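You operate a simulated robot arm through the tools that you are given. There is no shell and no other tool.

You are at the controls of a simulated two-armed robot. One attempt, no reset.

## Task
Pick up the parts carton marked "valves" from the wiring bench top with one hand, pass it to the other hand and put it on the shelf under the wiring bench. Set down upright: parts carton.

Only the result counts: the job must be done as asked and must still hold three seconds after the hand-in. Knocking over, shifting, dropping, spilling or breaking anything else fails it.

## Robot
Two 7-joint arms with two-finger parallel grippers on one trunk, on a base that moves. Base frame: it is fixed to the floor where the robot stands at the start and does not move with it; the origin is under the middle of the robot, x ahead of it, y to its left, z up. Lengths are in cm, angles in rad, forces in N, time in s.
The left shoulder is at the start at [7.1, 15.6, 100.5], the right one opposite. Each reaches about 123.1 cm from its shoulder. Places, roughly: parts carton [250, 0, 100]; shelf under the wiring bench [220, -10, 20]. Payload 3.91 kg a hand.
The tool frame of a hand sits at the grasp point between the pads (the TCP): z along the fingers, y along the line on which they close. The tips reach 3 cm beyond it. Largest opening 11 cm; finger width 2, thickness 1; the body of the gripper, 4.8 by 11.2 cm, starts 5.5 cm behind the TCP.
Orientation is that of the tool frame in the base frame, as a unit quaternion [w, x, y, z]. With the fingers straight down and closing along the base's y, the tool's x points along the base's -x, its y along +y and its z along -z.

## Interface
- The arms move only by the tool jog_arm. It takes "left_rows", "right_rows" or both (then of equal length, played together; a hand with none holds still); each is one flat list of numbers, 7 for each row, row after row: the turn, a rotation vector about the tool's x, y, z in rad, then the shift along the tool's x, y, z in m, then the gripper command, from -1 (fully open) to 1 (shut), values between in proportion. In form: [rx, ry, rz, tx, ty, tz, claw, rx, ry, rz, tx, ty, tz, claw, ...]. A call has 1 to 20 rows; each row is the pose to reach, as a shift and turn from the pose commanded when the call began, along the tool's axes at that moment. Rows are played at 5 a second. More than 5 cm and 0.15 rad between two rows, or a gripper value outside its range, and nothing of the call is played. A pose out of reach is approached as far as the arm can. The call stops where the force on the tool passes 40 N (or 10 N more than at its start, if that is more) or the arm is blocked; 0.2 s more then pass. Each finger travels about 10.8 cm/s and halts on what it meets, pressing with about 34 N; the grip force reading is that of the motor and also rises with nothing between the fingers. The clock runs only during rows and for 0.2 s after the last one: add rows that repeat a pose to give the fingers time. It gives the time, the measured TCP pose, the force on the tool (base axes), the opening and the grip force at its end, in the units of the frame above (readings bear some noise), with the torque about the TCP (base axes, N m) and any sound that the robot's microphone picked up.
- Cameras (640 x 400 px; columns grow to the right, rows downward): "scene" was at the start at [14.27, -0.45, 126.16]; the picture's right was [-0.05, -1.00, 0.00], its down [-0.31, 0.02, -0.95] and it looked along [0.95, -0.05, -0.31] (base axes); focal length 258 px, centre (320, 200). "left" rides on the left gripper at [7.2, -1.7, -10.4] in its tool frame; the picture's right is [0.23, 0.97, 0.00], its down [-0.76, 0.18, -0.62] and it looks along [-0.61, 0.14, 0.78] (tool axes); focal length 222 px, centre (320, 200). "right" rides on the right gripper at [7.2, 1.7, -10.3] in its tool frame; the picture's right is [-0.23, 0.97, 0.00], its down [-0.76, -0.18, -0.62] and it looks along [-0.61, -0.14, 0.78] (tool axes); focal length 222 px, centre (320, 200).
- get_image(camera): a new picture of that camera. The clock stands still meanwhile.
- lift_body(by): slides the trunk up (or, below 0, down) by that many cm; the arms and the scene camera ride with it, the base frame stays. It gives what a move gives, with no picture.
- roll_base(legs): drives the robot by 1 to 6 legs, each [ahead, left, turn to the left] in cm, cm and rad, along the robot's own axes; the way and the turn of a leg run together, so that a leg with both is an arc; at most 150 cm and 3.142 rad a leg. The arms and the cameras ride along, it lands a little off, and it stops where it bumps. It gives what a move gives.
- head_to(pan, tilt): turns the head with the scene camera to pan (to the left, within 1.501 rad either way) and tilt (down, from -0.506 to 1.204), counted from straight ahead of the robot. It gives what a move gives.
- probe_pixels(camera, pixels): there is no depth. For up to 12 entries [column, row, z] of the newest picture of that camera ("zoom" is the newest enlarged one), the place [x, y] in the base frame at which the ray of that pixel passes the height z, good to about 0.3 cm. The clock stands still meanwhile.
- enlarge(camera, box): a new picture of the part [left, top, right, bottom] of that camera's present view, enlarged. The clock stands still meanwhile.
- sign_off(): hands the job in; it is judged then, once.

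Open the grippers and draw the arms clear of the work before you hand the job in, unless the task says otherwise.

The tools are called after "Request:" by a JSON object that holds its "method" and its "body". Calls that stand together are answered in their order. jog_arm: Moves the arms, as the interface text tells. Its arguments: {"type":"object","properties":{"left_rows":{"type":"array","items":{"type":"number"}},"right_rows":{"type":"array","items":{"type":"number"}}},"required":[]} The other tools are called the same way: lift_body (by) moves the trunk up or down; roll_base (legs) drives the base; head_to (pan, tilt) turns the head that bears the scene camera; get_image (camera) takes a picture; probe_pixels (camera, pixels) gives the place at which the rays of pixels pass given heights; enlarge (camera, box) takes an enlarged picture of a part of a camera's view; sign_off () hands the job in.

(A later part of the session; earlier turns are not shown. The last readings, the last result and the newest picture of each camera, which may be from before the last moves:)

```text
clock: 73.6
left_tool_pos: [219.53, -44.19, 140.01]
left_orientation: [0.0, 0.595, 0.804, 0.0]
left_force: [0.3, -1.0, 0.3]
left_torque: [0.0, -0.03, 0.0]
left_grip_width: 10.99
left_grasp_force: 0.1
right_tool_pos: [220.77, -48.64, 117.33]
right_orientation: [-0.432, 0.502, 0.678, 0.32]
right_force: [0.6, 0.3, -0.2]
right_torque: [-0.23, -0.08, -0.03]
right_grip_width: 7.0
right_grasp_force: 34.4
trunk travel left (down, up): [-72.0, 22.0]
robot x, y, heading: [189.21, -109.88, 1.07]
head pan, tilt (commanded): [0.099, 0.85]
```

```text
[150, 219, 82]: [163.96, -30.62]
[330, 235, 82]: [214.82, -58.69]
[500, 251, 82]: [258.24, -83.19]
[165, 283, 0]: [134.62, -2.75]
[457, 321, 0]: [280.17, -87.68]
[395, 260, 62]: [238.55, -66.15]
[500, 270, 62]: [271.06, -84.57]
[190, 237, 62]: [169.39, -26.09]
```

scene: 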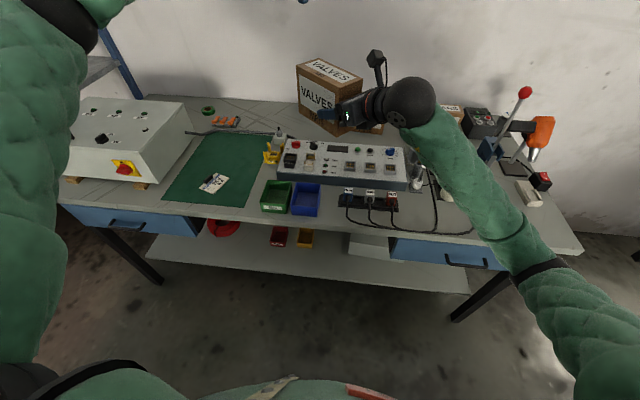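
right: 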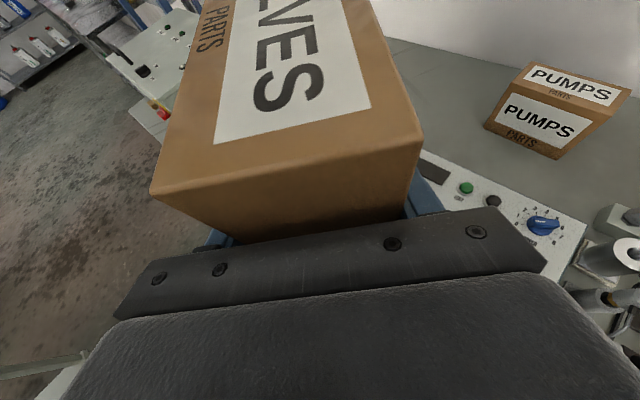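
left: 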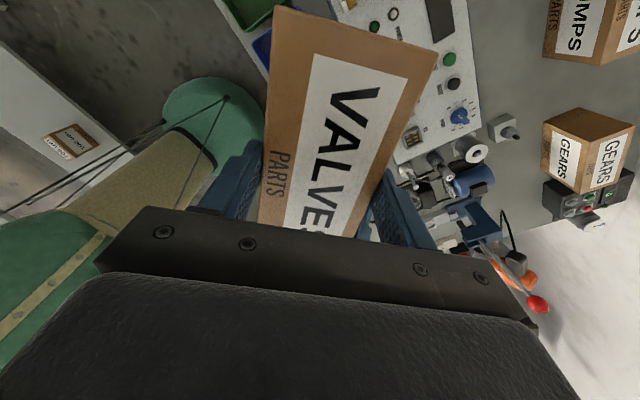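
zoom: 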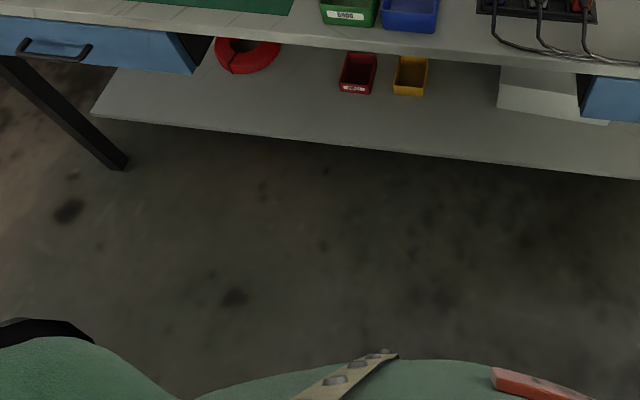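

The shelf's front edge is at v≈10; between the yellow bin (u≤93) and the grey box (u≥113) there's a free gap, so I'll place the carton around world (226,-37.6) with its long side pointing in. First I stow the left hand back beside the robot so the trunk can be lowered safely.

Request:
{"method": "jog_arm", "body": {"left_rows": [0, 0, 0, 0.002, -0.03, -0.01, -1, 0, 0, 0, 0.004, -0.07, -0.02, -1, 0, 0, 0, 0.006, -0.11, -0.03, -1, 0, 0, 0, 0.008, -0.15, -0.04, -1, 0, 0, 0, 0.01, -0.19, -0.05, -1, 0, 0, 0, 0.012, -0.23, -0.06, -1, 0, 0, 0, 0.014, -0.27, -0.07, -1, 0, 0, 0, 0.016, -0.31, -0.08, -1, 0, 0, 0, 0.018, -0.35, -0.09, -1, 0, 0, 0, 0.02, -0.39, -0.1, -1, 0, 0, 0, 0.022, -0.43, -0.1, -1, 0, 0, 0, 0.024, -0.47, -0.1, -1, 0, 0, 0, 0.024, -0.503, -0.1, -1, 0, 0, 0, 0.024, -0.503, -0.1, -1]}}

Request:
{"method": "get_image", "body": {"camera": "scene"}}

Request:
{"method": "get_image", "body": {"camera": "left"}}

```text
clock: 76.6
left_tool_pos: [172.82, -56.73, 149.47]
left_orientation: [0.0, 0.596, 0.803, 0.0]
left_force: [-1.0, 0.6, -0.4]
left_torque: [-0.03, 0.02, -0.01]
left_grip_width: 11.0
left_grasp_force: 0.0
left hand out of reach, approached as far as the arm can: row 13, 14
right_tool_pos: [220.79, -48.56, 117.42]
right_orientation: [-0.432, 0.503, 0.678, 0.319]
right_force: [0.1, -0.5, -6.0]
right_torque: [-0.23, -0.04, 0.02]
right_grip_width: 6.98
right_grasp_force: 33.9
trunk travel left (down, up): [-72.0, 22.0]
robot x, y, heading: [189.34, -109.74, 1.07]
head pan, tilt (commanded): [0.099, 0.85]
```

```text
taken
```

scene: 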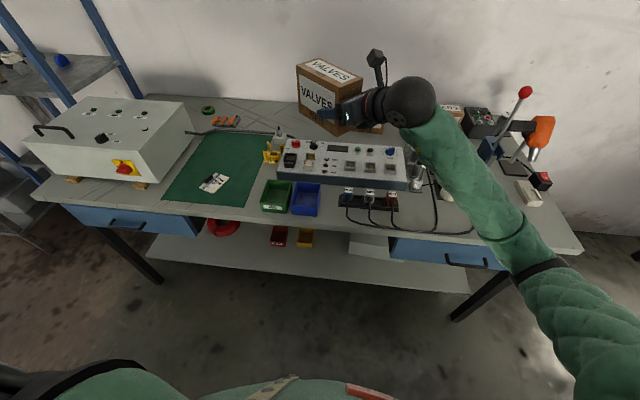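

```text
taken
```

left: 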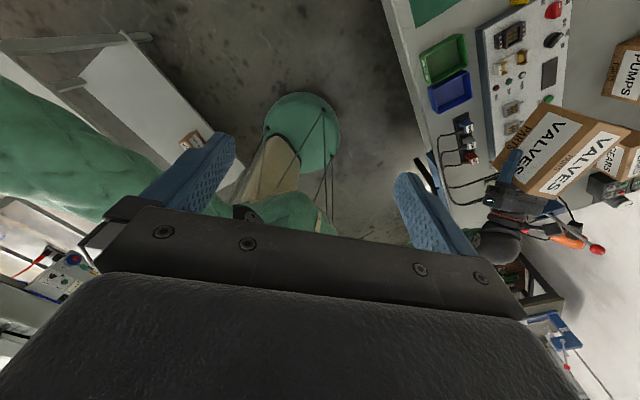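

The left hand is stowed at (172.8,-56.7,149.5). I look left with the head to see where the left elbow is relative to the white table behind, before lowering.

Request:
{"method": "head_to", "body": {"pan": 1.3, "tilt": 0.5}}

Request:
{"method": "get_image", "body": {"camera": "scene"}}

Request:
{"method": "head_to", "body": {"pan": -1.2, "tilt": 0.6}}

Request:
{"method": "get_image", "body": {"camera": "scene"}}

```text
clock: 78.0
left_tool_pos: [172.72, -56.67, 149.47]
left_orientation: [0.001, 0.595, 0.804, 0.0]
left_force: [-0.3, -0.2, 0.5]
left_torque: [0.04, 0.01, 0.01]
left_grip_width: 11.01
left_grasp_force: 0.1
right_tool_pos: [220.9, -48.61, 117.41]
right_orientation: [-0.432, 0.502, 0.678, 0.319]
right_force: [0.9, 0.7, -5.1]
right_torque: [-0.25, -0.09, -0.01]
right_grip_width: 6.98
right_grasp_force: 34.0
trunk travel left (down, up): [-72.0, 22.0]
robot x, y, heading: [189.64, -109.71, 1.073]
head pan, tilt (commanded): [1.3, 0.499]
```

```text
taken
```

scene: 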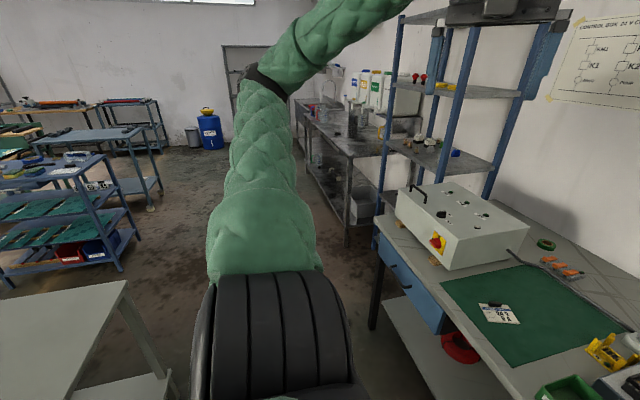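

```text
clock: 80.2
left_tool_pos: [172.71, -56.68, 149.49]
left_orientation: [0.0, 0.595, 0.804, 0.001]
left_force: [-0.3, 0.3, -0.2]
left_torque: [0.05, -0.04, -0.01]
left_grip_width: 11.01
left_grasp_force: 0.1
right_tool_pos: [220.79, -48.58, 117.29]
right_orientation: [-0.432, 0.502, 0.677, 0.32]
right_force: [-0.4, 0.4, -5.3]
right_torque: [-0.21, -0.08, 0.0]
right_grip_width: 7.01
right_grasp_force: 34.0
trunk travel left (down, up): [-72.0, 22.0]
robot x, y, heading: [189.44, -109.85, 1.072]
head pan, tilt (commanded): [-1.201, 0.6]
```

```text
taken
```

scene: 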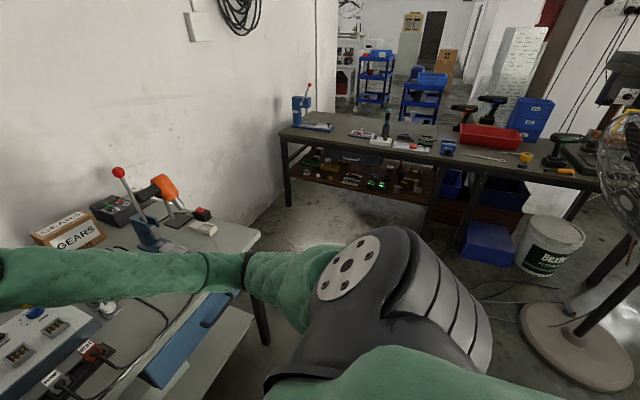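

The left elbow sits out to the side (not near the white table), so lowering is fine. Now I yaw the right hand 0.75 rad to the left so the carton lies crosswise in front of the robot.

Request:
{"method": "jog_arm", "body": {"right_rows": [0.0975, 0, -0.0454, 0, 0, 0, 1, 0.195, 0, -0.0909, 0, 0, 0, 1, 0.2925, 0, -0.1363, 0, 0, 0, 1, 0.39, 0, -0.1817, 0, 0, 0, 1, 0.4875, 0, -0.2271, 0, 0, 0, 1, 0.585, 0, -0.2726, 0, 0, 0, 1, 0.6825, 0, -0.318, 0, 0, 0, 1, 0.6825, 0, -0.318, 0, 0, 0, 1]}}

Request:
{"method": "head_to", "body": {"pan": 0.0, "tilt": 0.7}}

Request:
{"method": "get_image", "body": {"camera": "scene"}}

```text
clock: 82.0
left_tool_pos: [172.81, -56.55, 149.4]
left_orientation: [0.0, 0.595, 0.804, 0.001]
left_force: [-0.7, -0.1, -0.2]
left_torque: [-0.03, -0.01, 0.07]
left_grip_width: 10.98
left_grasp_force: 0.0
right_tool_pos: [220.71, -48.68, 117.51]
right_orientation: [-0.52, 0.218, 0.814, 0.139]
right_force: [0.0, -0.5, -6.6]
right_torque: [-0.11, -0.22, -0.02]
right_grip_width: 6.99
right_grasp_force: 34.5
trunk travel left (down, up): [-72.0, 22.0]
robot x, y, heading: [189.72, -109.87, 1.074]
head pan, tilt (commanded): [-1.201, 0.6]
```

```text
clock: 83.4
left_tool_pos: [172.75, -56.54, 149.6]
left_orientation: [0.001, 0.595, 0.804, 0.001]
left_force: [-0.6, 0.3, -0.2]
left_torque: [0.01, 0.02, -0.01]
left_grip_width: 11.02
left_grasp_force: 0.1
right_tool_pos: [220.83, -48.79, 117.37]
right_orientation: [-0.519, 0.218, 0.815, 0.138]
right_force: [-0.4, 0.1, -6.1]
right_torque: [-0.14, -0.22, -0.03]
right_grip_width: 6.99
right_grasp_force: 34.1
trunk travel left (down, up): [-72.0, 22.0]
robot x, y, heading: [189.29, -109.86, 1.065]
head pan, tilt (commanded): [0.0, 0.7]
```

```text
taken
```

scene: 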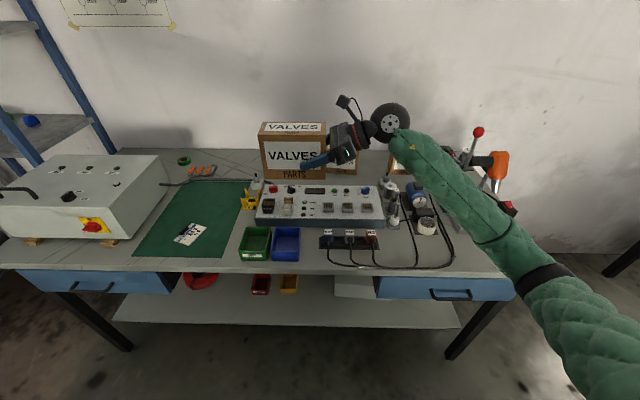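

The carton now lies crosswise, fingers pointing left along the bench. I back the base 8 cm and draw the right hand back 19 cm so the carton hangs in the aisle in front of the bench edge.

Request:
{"method": "roll_base", "body": {"legs": [[-8, 0, 0]]}}

Request:
{"method": "jog_arm", "body": {"right_rows": [0, 0, 0, 0, -0.03, 0, 1, 0, 0, 0, 0, -0.065, 0, 1, 0, 0, 0, 0, -0.1, 0, 1, 0, 0, 0, 0, -0.135, 0, 1, 0, 0, 0, 0, -0.17, 0, 1, 0, 0, 0, 0, -0.19, 0, 1, 0, 0, 0, 0, -0.19, 0, 1]}}

Request:
{"method": "get_image", "body": {"camera": "scene"}}

```text
clock: 84.5
left_tool_pos: [168.88, -63.79, 149.61]
left_orientation: [0.001, 0.596, 0.803, 0.001]
left_force: [-0.6, -0.5, -0.2]
left_torque: [0.06, -0.01, 0.01]
left_grip_width: 10.99
left_grasp_force: 0.1
right_tool_pos: [216.85, -55.87, 117.46]
right_orientation: [-0.519, 0.218, 0.814, 0.14]
right_force: [-0.6, 0.5, -5.1]
right_torque: [-0.13, -0.22, -0.06]
right_grip_width: 6.98
right_grasp_force: 34.5
trunk travel left (down, up): [-72.0, 22.0]
robot x, y, heading: [185.17, -116.98, 1.069]
head pan, tilt (commanded): [0.0, 0.7]
```

```text
clock: 86.1
left_tool_pos: [168.95, -63.61, 149.5]
left_orientation: [0.0, 0.596, 0.803, 0.001]
left_force: [0.2, 0.2, -0.1]
left_torque: [-0.01, -0.02, 0.01]
left_grip_width: 10.99
left_grasp_force: 0.1
right_tool_pos: [207.64, -72.29, 117.45]
right_orientation: [-0.519, 0.219, 0.815, 0.139]
right_force: [-1.1, -0.3, -6.0]
right_torque: [-0.09, -0.21, 0.01]
right_grip_width: 6.99
right_grasp_force: 33.9
trunk travel left (down, up): [-72.0, 22.0]
robot x, y, heading: [185.23, -116.95, 1.07]
head pan, tilt (commanded): [0.0, 0.7]
```

```text
taken
```

scene: 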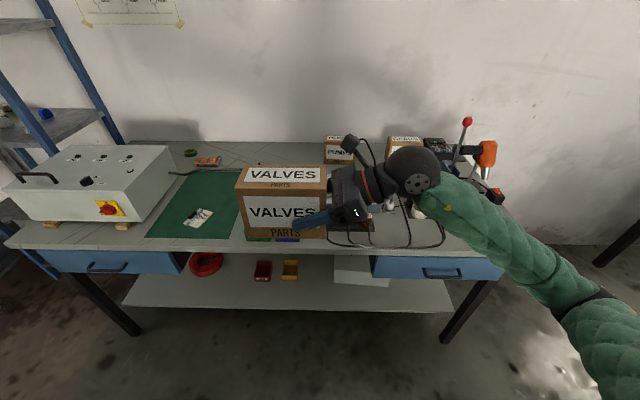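

The carton hangs at v≈-20, about 12 cm clear of the bench edge, and both elbows are clear. I lower the trunk 65 cm.

Request:
{"method": "lift_body", "body": {"by": -65}}

Request:
{"method": "head_to", "body": {"pan": 0.0, "tilt": 0.5}}

Request:
{"method": "get_image", "body": {"camera": "scene"}}

Request:
{"method": "get_image", "body": {"camera": "right"}}

```text
refused: -65 is not a number from -40 to 40
```

```text
clock: 86.8
left_tool_pos: [168.92, -63.62, 149.59]
left_orientation: [0.0, 0.595, 0.804, 0.0]
left_force: [0.7, 0.0, -0.3]
left_torque: [0.01, -0.01, 0.0]
left_grip_width: 11.0
left_grasp_force: 0.0
right_tool_pos: [207.64, -72.19, 117.37]
right_orientation: [-0.519, 0.218, 0.815, 0.139]
right_force: [0.8, 0.3, -5.7]
right_torque: [-0.13, -0.25, 0.01]
right_grip_width: 6.98
right_grasp_force: 33.8
trunk travel left (down, up): [-72.0, 22.0]
robot x, y, heading: [185.74, -116.72, 1.07]
head pan, tilt (commanded): [0.0, 0.499]
```

```text
taken
```

scene: 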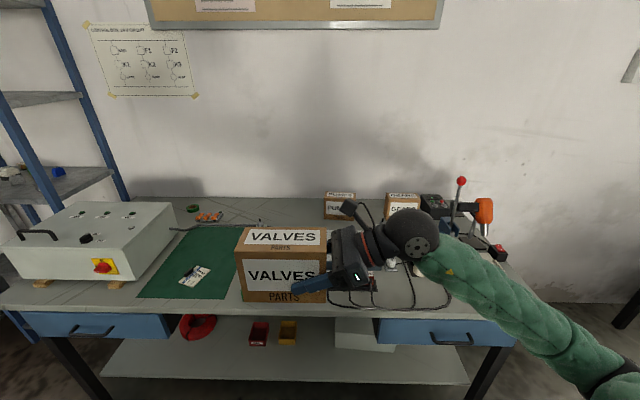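

```text
taken
```

right: 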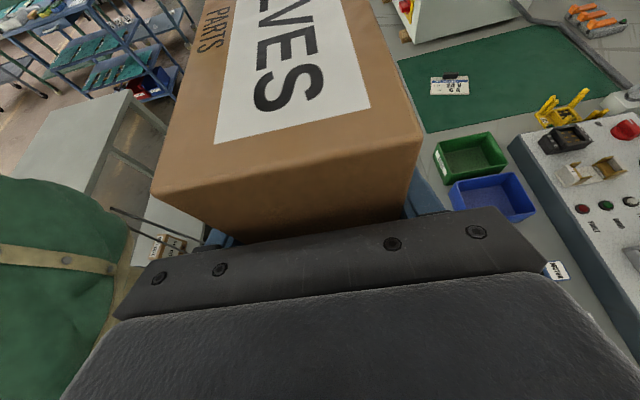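

The lift takes at most 40 cm a call. The carton sits unchanged in the right grip; I lower in two steps of 33 and 32 cm.

Request:
{"method": "lift_body", "body": {"by": -33}}

Request:
{"method": "get_image", "body": {"camera": "scene"}}

Request:
{"method": "get_image", "body": {"camera": "right"}}

```text
clock: 90.1
left_tool_pos: [168.97, -63.59, 116.54]
left_orientation: [0.001, 0.595, 0.804, 0.001]
left_force: [-0.8, -0.1, 0.9]
left_torque: [-0.01, 0.03, -0.02]
left_grip_width: 11.0
left_grasp_force: 0.1
right_tool_pos: [207.57, -72.24, 84.47]
right_orientation: [-0.519, 0.219, 0.814, 0.139]
right_force: [0.0, -0.8, -5.3]
right_torque: [-0.12, -0.19, -0.01]
right_grip_width: 7.0
right_grasp_force: 33.9
trunk travel left (down, up): [-39.0, 55.0]
robot x, y, heading: [185.34, -117.09, 1.072]
head pan, tilt (commanded): [0.0, 0.499]
```

```text
taken
```

scene: 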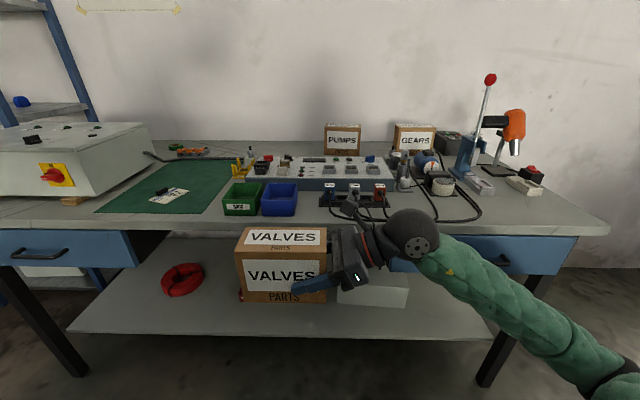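

```text
taken
```

right: 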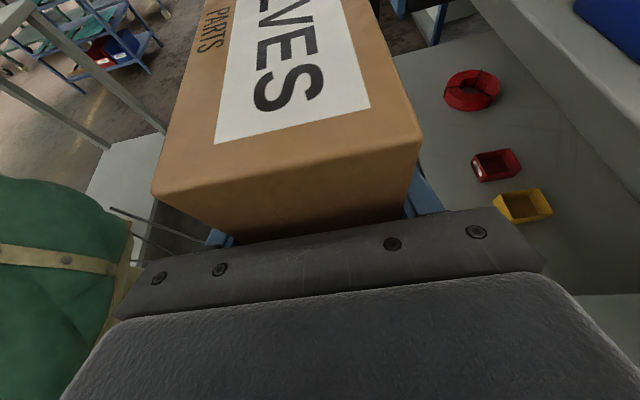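

All clear; shelf, bins and coil are visible. I lower another 32 cm.

Request:
{"method": "lift_body", "body": {"by": -32}}

Request:
{"method": "get_image", "body": {"camera": "scene"}}

Request:
{"method": "get_image", "body": {"camera": "right"}}

```text
clock: 93.2
left_tool_pos: [169.06, -63.54, 84.49]
left_orientation: [0.0, 0.596, 0.803, 0.001]
left_force: [-0.2, 0.1, 1.0]
left_torque: [0.02, 0.04, -0.01]
left_grip_width: 10.99
left_grasp_force: 0.0
right_tool_pos: [207.58, -72.32, 52.35]
right_orientation: [-0.519, 0.218, 0.815, 0.138]
right_force: [0.2, -1.1, -5.8]
right_torque: [-0.09, -0.21, 0.04]
right_grip_width: 7.01
right_grasp_force: 33.9
trunk travel left (down, up): [-7.0, 87.0]
robot x, y, heading: [185.41, -116.81, 1.073]
head pan, tilt (commanded): [0.0, 0.499]
```

```text
taken
```

scene: 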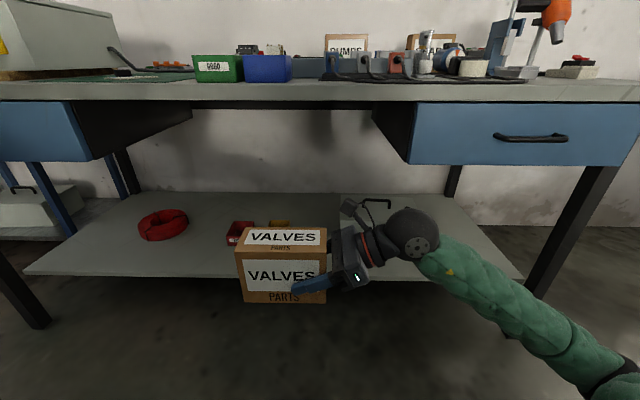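

```text
taken
```

right: 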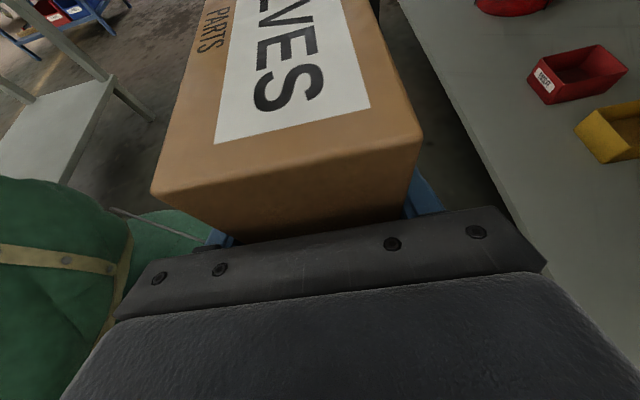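

The view under the bench is clear. I probe the shelf's front edge from both cameras at different heights to pin down its level.

Request:
{"method": "probe_pixels", "body": {"camera": "right", "pixels": [[430, 60, 20], [480, 155, 20], [430, 60, 24], [480, 155, 24], [535, 95, 20], [600, 163, 20], [535, 95, 24], [600, 163, 24], [570, 104, 22]]}}

Request:
{"method": "enlarge", "body": {"camera": "scene", "box": [20, 180, 340, 380]}}

Request:
{"method": "enlarge", "body": {"camera": "scene", "box": [320, 160, 640, 360]}}

```text
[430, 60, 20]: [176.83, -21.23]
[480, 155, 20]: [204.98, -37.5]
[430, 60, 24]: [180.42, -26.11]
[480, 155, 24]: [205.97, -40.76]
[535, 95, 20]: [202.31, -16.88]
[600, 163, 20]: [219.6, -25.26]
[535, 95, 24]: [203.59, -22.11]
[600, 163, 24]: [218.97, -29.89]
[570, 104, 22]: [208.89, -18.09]
```

```text
2.00 times, centred on (180, 280) of scene
```

zoom: 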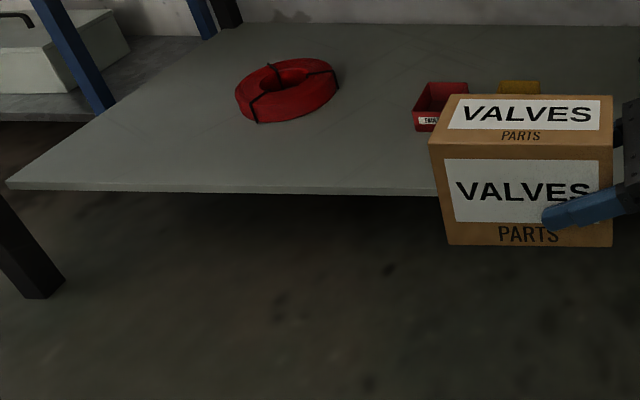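

```text
2.00 times, centred on (480, 260) of scene
```

zoom: 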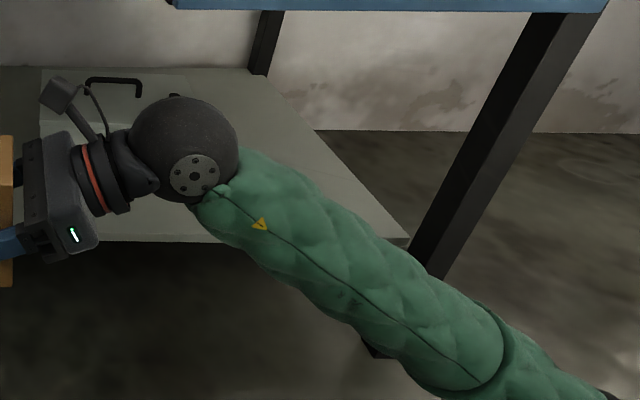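

I probe the shelf edge in the scene view too for the cross-check.

Request:
{"method": "probe_pixels", "body": {"camera": "scene", "pixels": [[120, 273, 20], [120, 273, 22], [120, 273, 24], [220, 275, 20], [220, 275, 22], [220, 275, 24], [226, 245, 20], [226, 245, 22], [226, 245, 24], [412, 165, 68], [410, 278, 20], [410, 278, 22]]}}

```text
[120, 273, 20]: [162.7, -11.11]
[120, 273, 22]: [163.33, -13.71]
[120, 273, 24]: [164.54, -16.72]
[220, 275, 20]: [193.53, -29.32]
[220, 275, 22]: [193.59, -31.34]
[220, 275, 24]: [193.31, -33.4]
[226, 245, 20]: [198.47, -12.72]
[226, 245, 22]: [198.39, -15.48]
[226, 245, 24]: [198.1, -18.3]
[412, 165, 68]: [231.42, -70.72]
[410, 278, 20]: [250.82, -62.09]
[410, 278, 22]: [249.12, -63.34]
```

Cross-checks give a shelf top of z≈22–24 with its front edge at v≈8; bins start at v≈23.5. I lower the right hand 17 cm in front of the bench, then check.

Request:
{"method": "jog_arm", "body": {"right_rows": [0, 0, 0, -0.03, 0, 0.014, 1, 0, 0, 0, -0.06, 0, 0.028, 1, 0, 0, 0, -0.09, 0, 0.042, 1, 0, 0, 0, -0.12, 0, 0.056, 1, 0, 0, 0, -0.154, 0, 0.0719, 1, 0, 0, 0, -0.154, 0, 0.0719, 1]}}

Request:
{"method": "get_image", "body": {"camera": "scene"}}

Request:
{"method": "get_image", "body": {"camera": "right"}}

```text
clock: 94.7
left_tool_pos: [168.95, -63.6, 84.58]
left_orientation: [0.001, 0.596, 0.803, 0.001]
left_force: [0.3, -0.5, 0.6]
left_torque: [-0.03, 0.0, -0.03]
left_grip_width: 10.99
left_grasp_force: 0.1
right_tool_pos: [207.49, -72.47, 35.39]
right_orientation: [-0.519, 0.219, 0.814, 0.139]
right_force: [-0.8, 0.7, -7.2]
right_torque: [-0.16, -0.22, 0.0]
right_grip_width: 6.96
right_grasp_force: 33.7
trunk travel left (down, up): [-7.0, 87.0]
robot x, y, heading: [185.5, -117.03, 1.067]
head pan, tilt (commanded): [0.0, 0.499]
```

```text
taken
```

scene: 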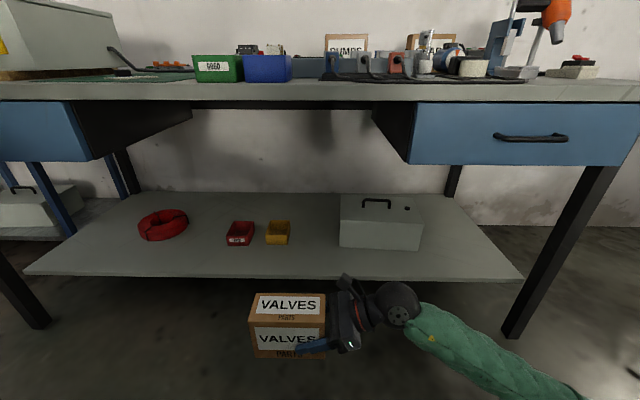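

```text
taken
```

right: 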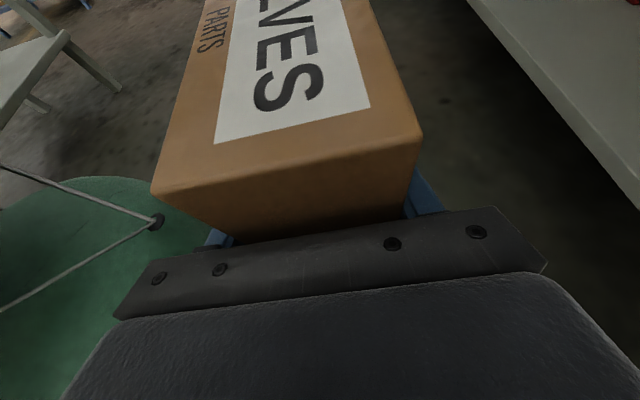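

All clear in front of the shelf. I push the right hand forward 20 cm under the bench first and check.

Request:
{"method": "jog_arm", "body": {"right_rows": [0, 0, 0, 0, 0.03, 0, 1, 0, 0, 0, 0, 0.065, 0, 1, 0, 0, 0, 0, 0.1, 0, 1, 0, 0, 0, 0, 0.135, 0, 1, 0, 0, 0, 0, 0.17, 0, 1, 0, 0, 0, 0, 0.2, 0, 1, 0, 0, 0, 0, 0.2, 0, 1]}}

Request:
{"method": "get_image", "body": {"camera": "scene"}}

Request:
{"method": "get_image", "body": {"camera": "right"}}

```text
clock: 96.2
left_tool_pos: [168.87, -63.66, 84.51]
left_orientation: [0.0, 0.596, 0.803, 0.0]
left_force: [-0.1, 0.0, 0.2]
left_torque: [0.01, 0.01, 0.02]
left_grip_width: 11.0
left_grasp_force: 0.1
right_tool_pos: [217.62, -55.04, 35.2]
right_orientation: [-0.519, 0.219, 0.814, 0.139]
right_force: [0.2, 0.1, -6.5]
right_torque: [-0.11, -0.23, 0.04]
right_grip_width: 7.0
right_grasp_force: 34.5
trunk travel left (down, up): [-7.0, 87.0]
robot x, y, heading: [185.61, -116.79, 1.068]
head pan, tilt (commanded): [0.0, 0.499]
```

```text
taken
```

scene: 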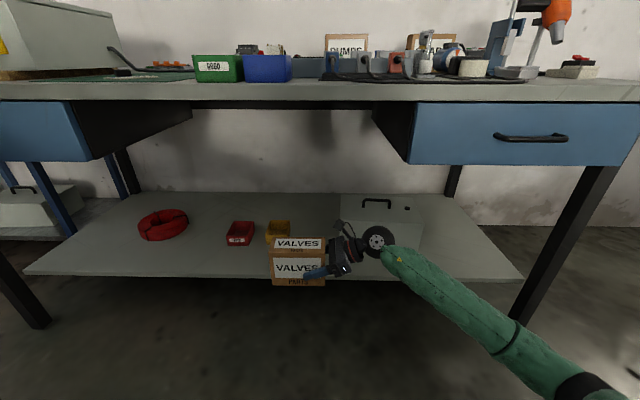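

```text
taken
```

right: 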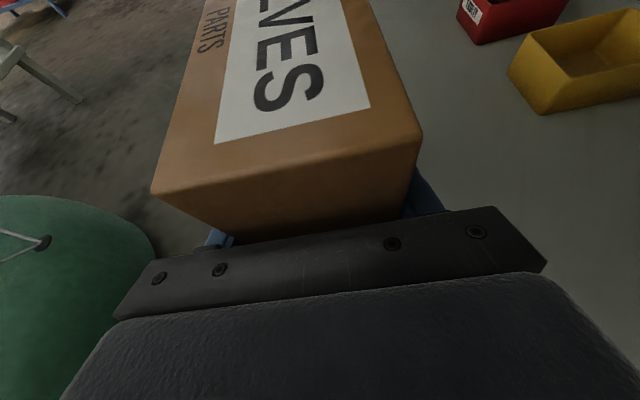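

The carton is entering over the shelf, clear of everything. I probe the yellow bin's near corner at right-view (545,113) and the grey box's front to set the final depth.

Request:
{"method": "probe_pixels", "body": {"camera": "right", "pixels": [[545, 115, 22], [545, 115, 24], [480, 44, 22], [480, 44, 24], [510, 70, 22]]}}

Request:
{"method": "probe_pixels", "body": {"camera": "scene", "pixels": [[340, 247, 22], [340, 247, 24], [420, 250, 22], [420, 250, 24], [266, 243, 22], [266, 243, 24], [180, 276, 22], [180, 276, 24], [480, 279, 22], [480, 279, 24]]}}

```text
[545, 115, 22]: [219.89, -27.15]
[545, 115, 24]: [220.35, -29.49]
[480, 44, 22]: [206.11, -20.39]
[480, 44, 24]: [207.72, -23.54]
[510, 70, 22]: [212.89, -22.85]
```

```text
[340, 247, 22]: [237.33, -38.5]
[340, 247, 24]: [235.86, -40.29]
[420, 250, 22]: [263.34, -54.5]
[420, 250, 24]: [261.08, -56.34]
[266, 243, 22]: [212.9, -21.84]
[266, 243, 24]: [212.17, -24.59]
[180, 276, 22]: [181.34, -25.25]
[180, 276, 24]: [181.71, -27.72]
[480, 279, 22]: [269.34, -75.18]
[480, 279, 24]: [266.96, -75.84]
```

Bins and grey box start at v≈23.5–25, shelf edge at v≈7.5. I move forward another 13 cm so the carton centre is at v≈13.3.

Request:
{"method": "jog_arm", "body": {"right_rows": [0, 0, 0, 0, 0.03, 0, 1, 0, 0, 0, 0, 0.06, 0, 1, 0, 0, 0, 0, 0.09, 0, 1, 0, 0, 0, 0, 0.12, 0, 1, 0, 0, 0, 0, 0.13, 0, 1, 0, 0, 0, 0, 0.13, 0, 1]}}

Request:
{"method": "get_image", "body": {"camera": "scene"}}

Request:
{"method": "enlarge", "body": {"camera": "scene", "box": [220, 180, 460, 330]}}

Request:
{"method": "get_image", "body": {"camera": "right"}}

```text
clock: 97.7
left_tool_pos: [168.97, -63.62, 84.47]
left_orientation: [0.001, 0.596, 0.803, 0.001]
left_force: [-0.4, 0.3, -1.2]
left_torque: [0.03, 0.01, -0.04]
left_grip_width: 10.99
left_grasp_force: 0.0
right_tool_pos: [224.1, -43.93, 35.2]
right_orientation: [-0.519, 0.219, 0.814, 0.139]
right_force: [-0.7, 0.4, -5.5]
right_torque: [-0.14, -0.2, 0.0]
right_grip_width: 6.98
right_grasp_force: 34.3
trunk travel left (down, up): [-7.0, 87.0]
robot x, y, heading: [185.07, -116.85, 1.065]
head pan, tilt (commanded): [0.0, 0.499]
```

```text
taken
```

scene: 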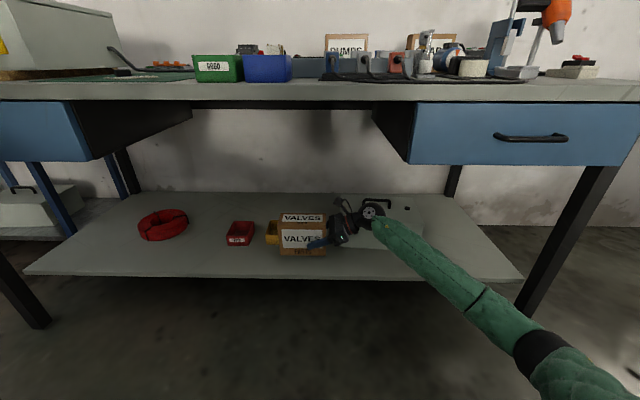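

```text
2.67 times, centred on (340, 255) of scene
```

zoom: 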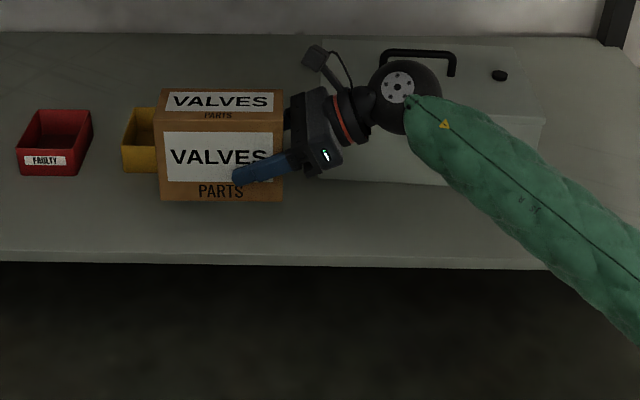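

```text
taken
```

right: 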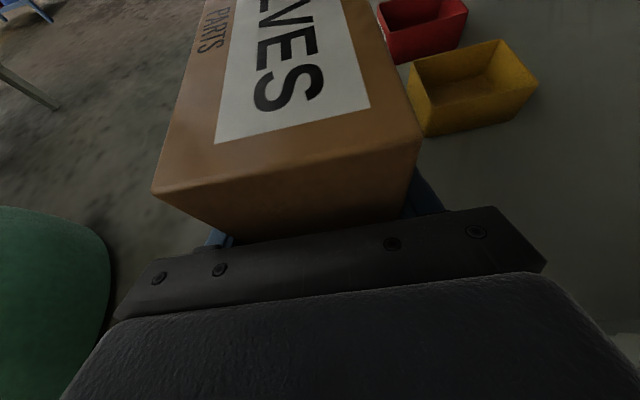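

The carton is over the shelf with the hand clear of the grey box. I lower it 5 cm and read the force.

Request:
{"method": "jog_arm", "body": {"right_rows": [0, 0, 0, -0.0136, 0, 0.0063, 1, 0, 0, 0, -0.0272, 0, 0.0127, 1, 0, 0, 0, -0.0362, 0, 0.0169, 1, 0, 0, 0, -0.0453, 0, 0.02115, 1, 0, 0, 0, -0.0453, 0, 0.02115, 1]}}

Request:
{"method": "enlarge", "body": {"camera": "scene", "box": [220, 180, 460, 330]}}

```text
clock: 98.8
left_tool_pos: [169.05, -63.58, 84.51]
left_orientation: [0.0, 0.596, 0.803, 0.0]
left_force: [0.2, 0.0, 0.3]
left_torque: [-0.01, -0.01, 0.0]
left_grip_width: 11.0
left_grasp_force: 0.0
right_tool_pos: [224.12, -43.89, 30.41]
right_orientation: [-0.519, 0.219, 0.815, 0.138]
right_force: [0.0, 0.5, -6.4]
right_torque: [-0.14, -0.23, 0.0]
right_grip_width: 7.01
right_grasp_force: 34.2
trunk travel left (down, up): [-7.0, 87.0]
robot x, y, heading: [185.28, -116.92, 1.077]
head pan, tilt (commanded): [0.0, 0.499]
```

```text
2.67 times, centred on (340, 255) of scene
```

zoom: 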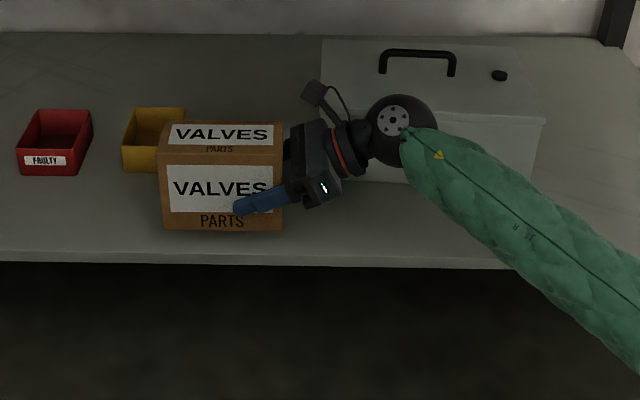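

About 2.5 cm remain by the picture. I lower 2 cm, then continue in small steps watching the vertical force.

Request:
{"method": "jog_arm", "body": {"right_rows": [0, 0, 0, -0.0091, 0, 0.0042, 1, 0, 0, 0, -0.0181, 0, 0.0085, 1, 0, 0, 0, -0.0181, 0, 0.0085, 1]}}

Request:
{"method": "jog_arm", "body": {"right_rows": [0, 0, 0, -0.0045, 0, 0.0021, 1, 0, 0, 0, -0.0045, 0, 0.0021, 1]}}

Request:
{"method": "enlarge", "body": {"camera": "scene", "box": [220, 180, 460, 330]}}

```text
clock: 99.7
left_tool_pos: [168.82, -63.59, 84.51]
left_orientation: [0.0, 0.596, 0.803, 0.0]
left_force: [-0.3, 0.2, 0.7]
left_torque: [-0.04, -0.01, 0.0]
left_grip_width: 10.99
left_grasp_force: 0.1
right_tool_pos: [224.09, -43.78, 28.48]
right_orientation: [-0.519, 0.218, 0.815, 0.139]
right_force: [-0.2, 1.8, -6.2]
right_torque: [-0.14, -0.21, -0.03]
right_grip_width: 7.0
right_grasp_force: 33.4
trunk travel left (down, up): [-7.0, 87.0]
robot x, y, heading: [185.6, -116.85, 1.071]
head pan, tilt (commanded): [0.0, 0.499]
```

```text
clock: 100.2
left_tool_pos: [168.98, -63.6, 84.42]
left_orientation: [0.001, 0.596, 0.803, 0.0]
left_force: [-0.1, 0.1, -0.1]
left_torque: [0.0, 0.02, -0.01]
left_grip_width: 11.01
left_grasp_force: 0.0
right_tool_pos: [224.03, -43.8, 27.89]
right_orientation: [-0.519, 0.218, 0.815, 0.139]
right_force: [0.1, 0.6, -6.4]
right_torque: [-0.12, -0.24, -0.02]
right_grip_width: 7.0
right_grasp_force: 33.9
trunk travel left (down, up): [-7.0, 87.0]
robot x, y, heading: [185.61, -116.8, 1.068]
head pan, tilt (commanded): [0.0, 0.499]
```

```text
2.67 times, centred on (340, 255) of scene
```

zoom: 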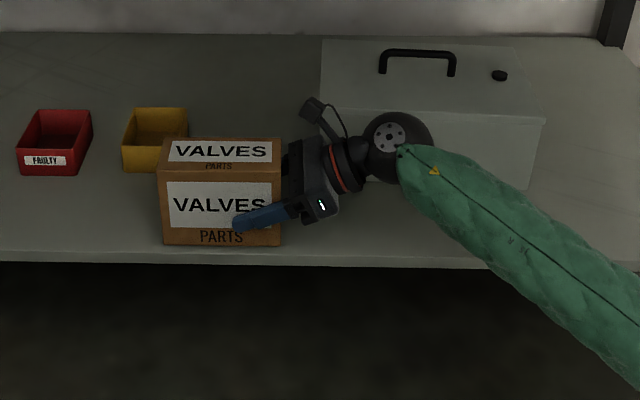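

No contact yet at z=27.9 (force still -6.4 N). I keep lowering in 4 mm steps.

Request:
{"method": "jog_arm", "body": {"right_rows": [0, 0, 0, -0.0036, 0, 0.0017, 1, 0, 0, 0, -0.0036, 0, 0.0017, 1]}}

Request:
{"method": "jog_arm", "body": {"right_rows": [0, 0, 0, -0.0036, 0, 0.0017, 1, 0, 0, 0, -0.0036, 0, 0.0017, 1]}}

```text
clock: 100.8
left_tool_pos: [168.9, -63.57, 84.44]
left_orientation: [0.0, 0.596, 0.803, 0.001]
left_force: [-0.1, 0.3, 0.6]
left_torque: [-0.02, -0.02, 0.0]
left_grip_width: 10.99
left_grasp_force: 0.0
right_tool_pos: [223.94, -43.78, 27.47]
right_orientation: [-0.519, 0.218, 0.815, 0.139]
right_force: [-0.2, 0.3, -5.5]
right_torque: [-0.12, -0.21, -0.01]
right_grip_width: 6.98
right_grasp_force: 34.3
trunk travel left (down, up): [-7.0, 87.0]
robot x, y, heading: [185.2, -116.84, 1.069]
head pan, tilt (commanded): [0.0, 0.499]
```

```text
clock: 101.5
left_tool_pos: [168.95, -63.63, 84.61]
left_orientation: [0.0, 0.595, 0.804, 0.001]
left_force: [0.3, 0.1, 0.3]
left_torque: [-0.01, -0.01, 0.0]
left_grip_width: 11.0
left_grasp_force: 0.0
right_tool_pos: [224.09, -43.8, 27.23]
right_orientation: [-0.52, 0.218, 0.814, 0.139]
right_force: [-1.3, -1.8, 1.6]
right_torque: [0.43, 0.46, 0.23]
right_grip_width: 6.97
right_grasp_force: 33.9
trunk travel left (down, up): [-7.0, 87.0]
robot x, y, heading: [185.3, -116.71, 1.071]
head pan, tilt (commanded): [0.0, 0.499]
```

Contact: the vertical force went from -5.5 to +1.6 N, with the carton's left end touching first. I lower 2 mm more to seat it and look.

Request:
{"method": "jog_arm", "body": {"right_rows": [0, 0, 0, -0.0018, 0, 0.0008, 1, 0, 0, 0, -0.0018, 0, 0.0008, 1]}}

Request:
{"method": "enlarge", "body": {"camera": "scene", "box": [260, 210, 400, 300]}}

Request:
{"method": "get_image", "body": {"camera": "right"}}

```text
clock: 102.0
left_tool_pos: [168.91, -63.75, 84.69]
left_orientation: [0.0, 0.595, 0.804, 0.001]
left_force: [0.5, -0.4, 0.0]
left_torque: [-0.04, 0.04, 0.01]
left_grip_width: 10.99
left_grasp_force: 0.0
right_tool_pos: [223.98, -43.88, 27.21]
right_orientation: [-0.52, 0.218, 0.814, 0.14]
right_force: [-2.5, -4.4, 13.9]
right_torque: [0.36, 0.69, 0.24]
right_grip_width: 6.98
right_grasp_force: 33.9
trunk travel left (down, up): [-7.0, 87.0]
robot x, y, heading: [185.36, -116.84, 1.071]
head pan, tilt (commanded): [0.0, 0.499]
```

```text
4.44 times, centred on (330, 255) of scene
```

zoom: 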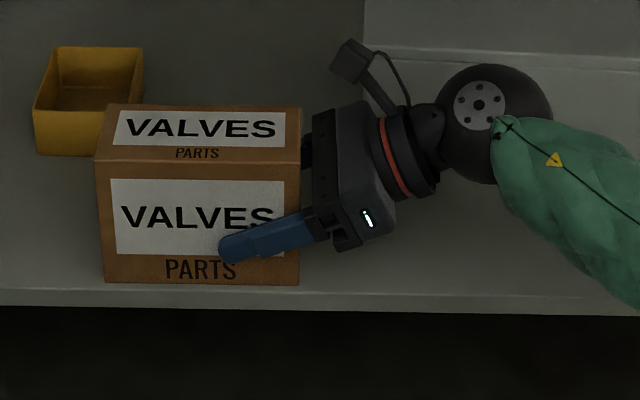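

```text
taken
```

right: 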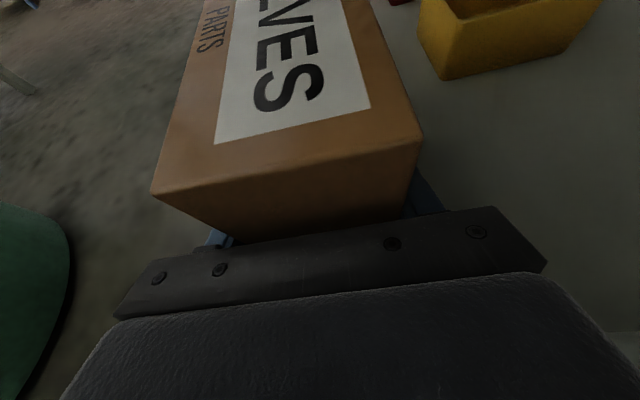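

The carton stands level on the shelf. I probe the gap between its front bottom edge (zoom y≈282) and the shelf's front edge (zoom y≈291) to make sure the margin is adequate.

Request:
{"method": "probe_pixels", "body": {"camera": "zoom", "pixels": [[104, 281, 21.7], [298, 285, 21.7], [50, 290, 21.7], [104, 291, 21.7], [350, 294, 21.7], [560, 298, 21.7], [370, 60, 21.7], [600, 185, 21.7]]}}

Request:
{"method": "enlarge", "body": {"camera": "scene", "box": [270, 250, 350, 300]}}

```text
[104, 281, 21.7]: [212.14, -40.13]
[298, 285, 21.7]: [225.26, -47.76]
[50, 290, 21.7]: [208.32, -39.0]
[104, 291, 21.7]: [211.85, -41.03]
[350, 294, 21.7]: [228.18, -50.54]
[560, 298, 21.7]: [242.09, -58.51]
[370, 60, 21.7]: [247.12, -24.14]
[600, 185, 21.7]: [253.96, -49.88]
```

```text
8.00 times, centred on (310, 275) of scene
```

zoom: 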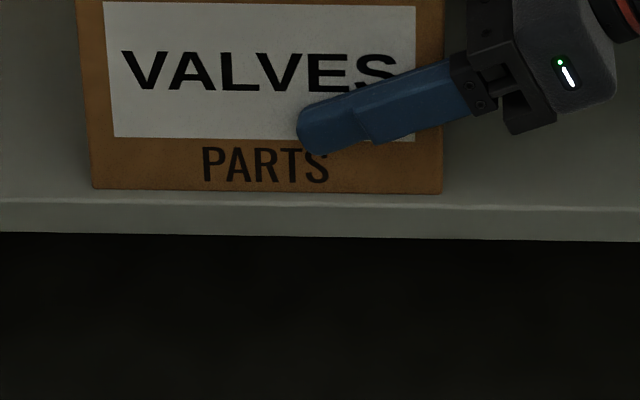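

Only about 1 cm margin to the shelf's front edge, so I lift 1.2 cm, move 2 cm deeper, and lower again.

Request:
{"method": "jog_arm", "body": {"right_rows": [0, 0, 0, 0.0055, 0, -0.0025, 1, 0, 0, 0, 0.0109, 0, -0.0051, 1, 0, 0, 0, 0.0109, 0.01, -0.0051, 1, 0, 0, 0, 0.0109, 0.02, -0.0051, 1, 0, 0, 0, 0.0109, 0.02, -0.0051, 1]}}

Request:
{"method": "jog_arm", "body": {"right_rows": [0, 0, 0, -0.004, 0, 0.0019, 1, 0, 0, 0, -0.0082, 0, 0.0038, 1, 0, 0, 0, -0.0082, 0, 0.0038, 1]}}

Request:
{"method": "enlarge", "body": {"camera": "scene", "box": [260, 210, 400, 300]}}

```text
clock: 103.2
left_tool_pos: [168.94, -63.62, 84.48]
left_orientation: [0.001, 0.596, 0.803, 0.0]
left_force: [0.2, -0.5, 0.8]
left_torque: [-0.01, 0.02, -0.01]
left_grip_width: 10.99
left_grasp_force: 0.0
right_tool_pos: [225.03, -42.03, 28.06]
right_orientation: [-0.519, 0.218, 0.815, 0.138]
right_force: [0.3, 0.7, -5.8]
right_torque: [-0.14, -0.22, 0.01]
right_grip_width: 7.01
right_grasp_force: 34.0
trunk travel left (down, up): [-7.0, 87.0]
robot x, y, heading: [185.43, -116.64, 1.069]
head pan, tilt (commanded): [0.0, 0.499]
```

```text
clock: 104.0
left_tool_pos: [168.93, -63.51, 84.48]
left_orientation: [0.001, 0.595, 0.803, 0.001]
left_force: [-0.2, -0.8, 0.0]
left_torque: [0.0, 0.02, 0.01]
left_grip_width: 11.0
left_grasp_force: 0.2
right_tool_pos: [225.03, -42.12, 27.17]
right_orientation: [-0.519, 0.219, 0.815, 0.139]
right_force: [-0.6, 0.3, -6.3]
right_torque: [-0.13, -0.2, -0.01]
right_grip_width: 7.03
right_grasp_force: 34.1
trunk travel left (down, up): [-7.0, 87.0]
robot x, y, heading: [185.52, -116.9, 1.072]
head pan, tilt (commanded): [0.0, 0.499]
```

```text
4.44 times, centred on (330, 255) of scene
```

zoom: 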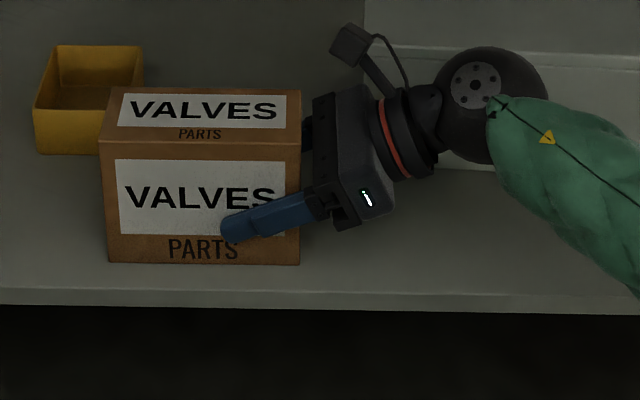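

Now the carton is about 3 cm behind the shelf edge and almost down (no contact yet). I lower in 2 mm steps until it seats.

Request:
{"method": "jog_arm", "body": {"right_rows": [0, 0, 0, -0.0018, 0, 0.0008, 1, 0, 0, 0, -0.0018, 0, 0.0008, 1]}}

Request:
{"method": "jog_arm", "body": {"right_rows": [0, 0, 0, -0.0018, 0, 0.0008, 1, 0, 0, 0, -0.0018, 0, 0.0008, 1]}}

```text
clock: 104.7
left_tool_pos: [168.89, -63.68, 84.46]
left_orientation: [0.001, 0.596, 0.803, 0.001]
left_force: [0.2, 1.6, -0.3]
left_torque: [0.01, -0.02, -0.03]
left_grip_width: 10.99
left_grasp_force: 0.0
right_tool_pos: [225.0, -42.0, 27.12]
right_orientation: [-0.519, 0.218, 0.814, 0.14]
right_force: [2.9, -0.4, 3.2]
right_torque: [-0.21, -0.7, 0.02]
right_grip_width: 7.01
right_grasp_force: 34.1
trunk travel left (down, up): [-7.0, 87.0]
robot x, y, heading: [185.62, -117.03, 1.066]
head pan, tilt (commanded): [0.0, 0.499]
```

```text
clock: 105.2
left_tool_pos: [168.85, -63.68, 84.54]
left_orientation: [0.001, 0.596, 0.803, 0.0]
left_force: [-0.5, 1.0, 0.3]
left_torque: [0.01, 0.02, 0.01]
left_grip_width: 11.0
left_grasp_force: 0.1
right_tool_pos: [225.01, -41.98, 27.12]
right_orientation: [-0.519, 0.218, 0.814, 0.14]
right_force: [6.1, 2.7, 19.2]
right_torque: [-0.84, -0.37, 0.27]
right_grip_width: 6.97
right_grasp_force: 33.9
trunk travel left (down, up): [-7.0, 87.0]
robot x, y, heading: [185.3, -116.99, 1.065]
head pan, tilt (commanded): [0.0, 0.499]
```

Seated firmly (+19 N). I ease up 2 mm to take the pressure off, then open the right gripper.

Request:
{"method": "jog_arm", "body": {"right_rows": [0, 0, 0, 0.0018, 0, -0.0008, 1, 0, 0, 0, 0.0018, 0, -0.0008, 1]}}

Request:
{"method": "jog_arm", "body": {"right_rows": [0, 0, 0, 0, 0, 0, 0.3, 0, 0, 0, 0, 0, 0, -0.2, 0, 0, 0, 0, 0, 0, -0.6, 0, 0, 0, 0, 0, 0, -0.9, 0, 0, 0, 0, 0, 0, -0.9]}}

Request:
{"method": "enlarge", "body": {"camera": "scene", "box": [260, 210, 400, 300]}}

Request:
{"method": "get_image", "body": {"camera": "right"}}

```text
clock: 105.8
left_tool_pos: [169.01, -63.67, 84.74]
left_orientation: [0.001, 0.596, 0.803, 0.001]
left_force: [0.5, -0.5, -0.7]
left_torque: [0.01, -0.01, 0.01]
left_grip_width: 11.0
left_grasp_force: 0.0
right_tool_pos: [224.94, -41.99, 27.18]
right_orientation: [-0.519, 0.217, 0.815, 0.139]
right_force: [4.0, -2.3, 13.4]
right_torque: [0.7, 0.7, -0.29]
right_grip_width: 6.98
right_grasp_force: 33.8
trunk travel left (down, up): [-7.0, 87.0]
robot x, y, heading: [185.75, -116.53, 1.069]
head pan, tilt (commanded): [0.0, 0.499]
```

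```text
clock: 107.0
left_tool_pos: [168.88, -63.58, 84.46]
left_orientation: [0.001, 0.595, 0.804, 0.0]
left_force: [0.8, 0.0, -1.7]
left_torque: [0.01, -0.02, -0.01]
left_grip_width: 11.01
left_grasp_force: 0.1
right_tool_pos: [225.15, -41.99, 26.98]
right_orientation: [-0.519, 0.219, 0.815, 0.139]
right_force: [-0.1, 0.6, 0.2]
right_torque: [0.03, 0.03, 0.03]
right_grip_width: 10.46
right_grasp_force: 0.1
trunk travel left (down, up): [-7.0, 87.0]
robot x, y, heading: [185.34, -116.84, 1.07]
head pan, tilt (commanded): [0.0, 0.499]
```

```text
4.44 times, centred on (330, 255) of scene
```

zoom: 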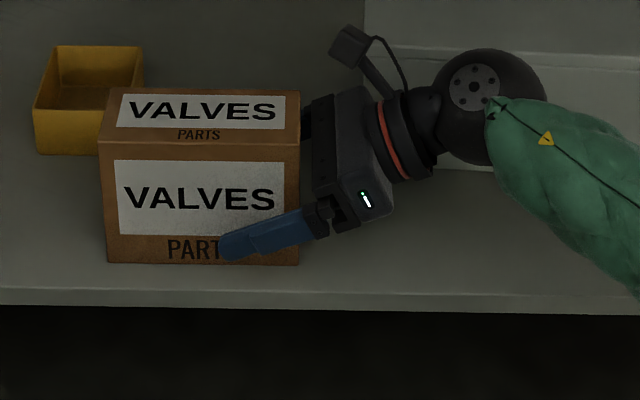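

```text
taken
```

right: 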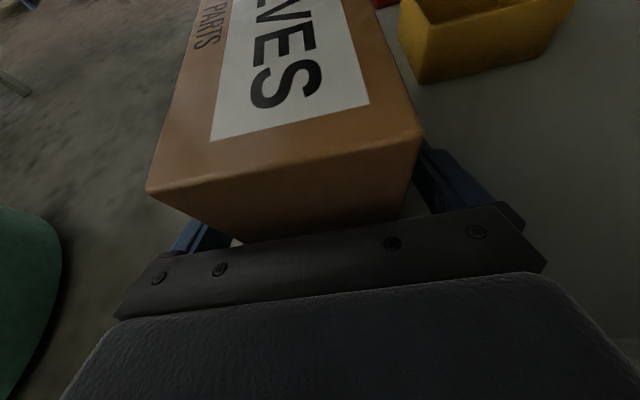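

Released: the carton stands on its own. I withdraw the right hand along its finger axis by 9 cm.

Request:
{"method": "jog_arm", "body": {"right_rows": [0, 0, 0, 0, 0, -0.015, -0.9, 0, 0, 0, 0, 0, -0.035, -0.9, 0, 0, 0, 0, 0, -0.06, -0.9, 0, 0, 0, 0, 0, -0.09, -0.9, 0, 0, 0, 0, 0, -0.09, -0.9]}}

Request:
{"method": "enlarge", "body": {"camera": "scene", "box": [240, 190, 480, 340]}}

Request:
{"method": "get_image", "body": {"camera": "right"}}

```text
clock: 108.2
left_tool_pos: [168.86, -63.78, 84.4]
left_orientation: [0.0, 0.595, 0.804, 0.0]
left_force: [-0.5, -0.9, -0.1]
left_torque: [-0.02, -0.01, -0.03]
left_grip_width: 11.0
left_grasp_force: 0.1
right_tool_pos: [232.01, -46.25, 30.96]
right_orientation: [-0.519, 0.218, 0.814, 0.139]
right_force: [-0.6, 0.1, -0.2]
right_torque: [0.06, -0.01, -0.03]
right_grip_width: 10.44
right_grasp_force: 0.1
trunk travel left (down, up): [-7.0, 87.0]
robot x, y, heading: [185.85, -116.95, 1.071]
head pan, tilt (commanded): [0.0, 0.499]
```

```text
2.67 times, centred on (360, 265) of scene
```

zoom: 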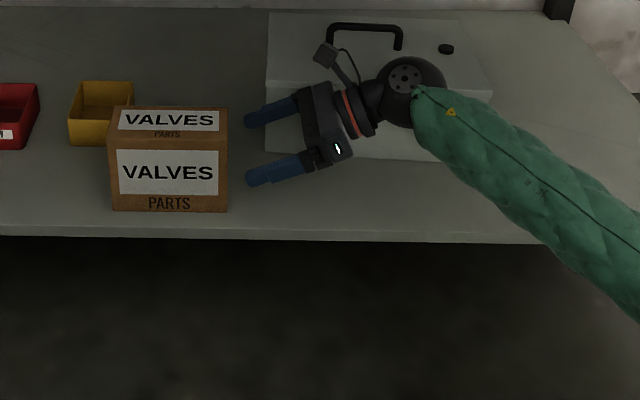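

```text
taken
```

right: 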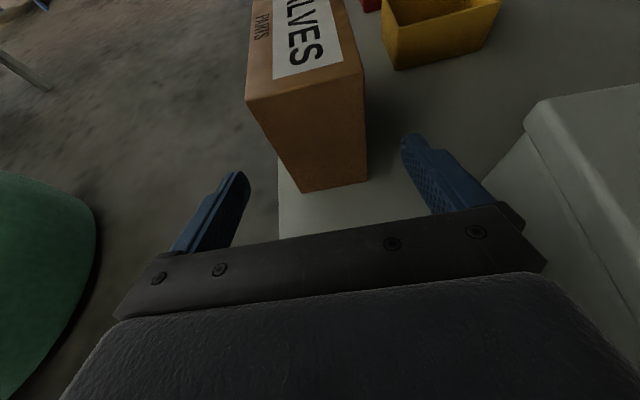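

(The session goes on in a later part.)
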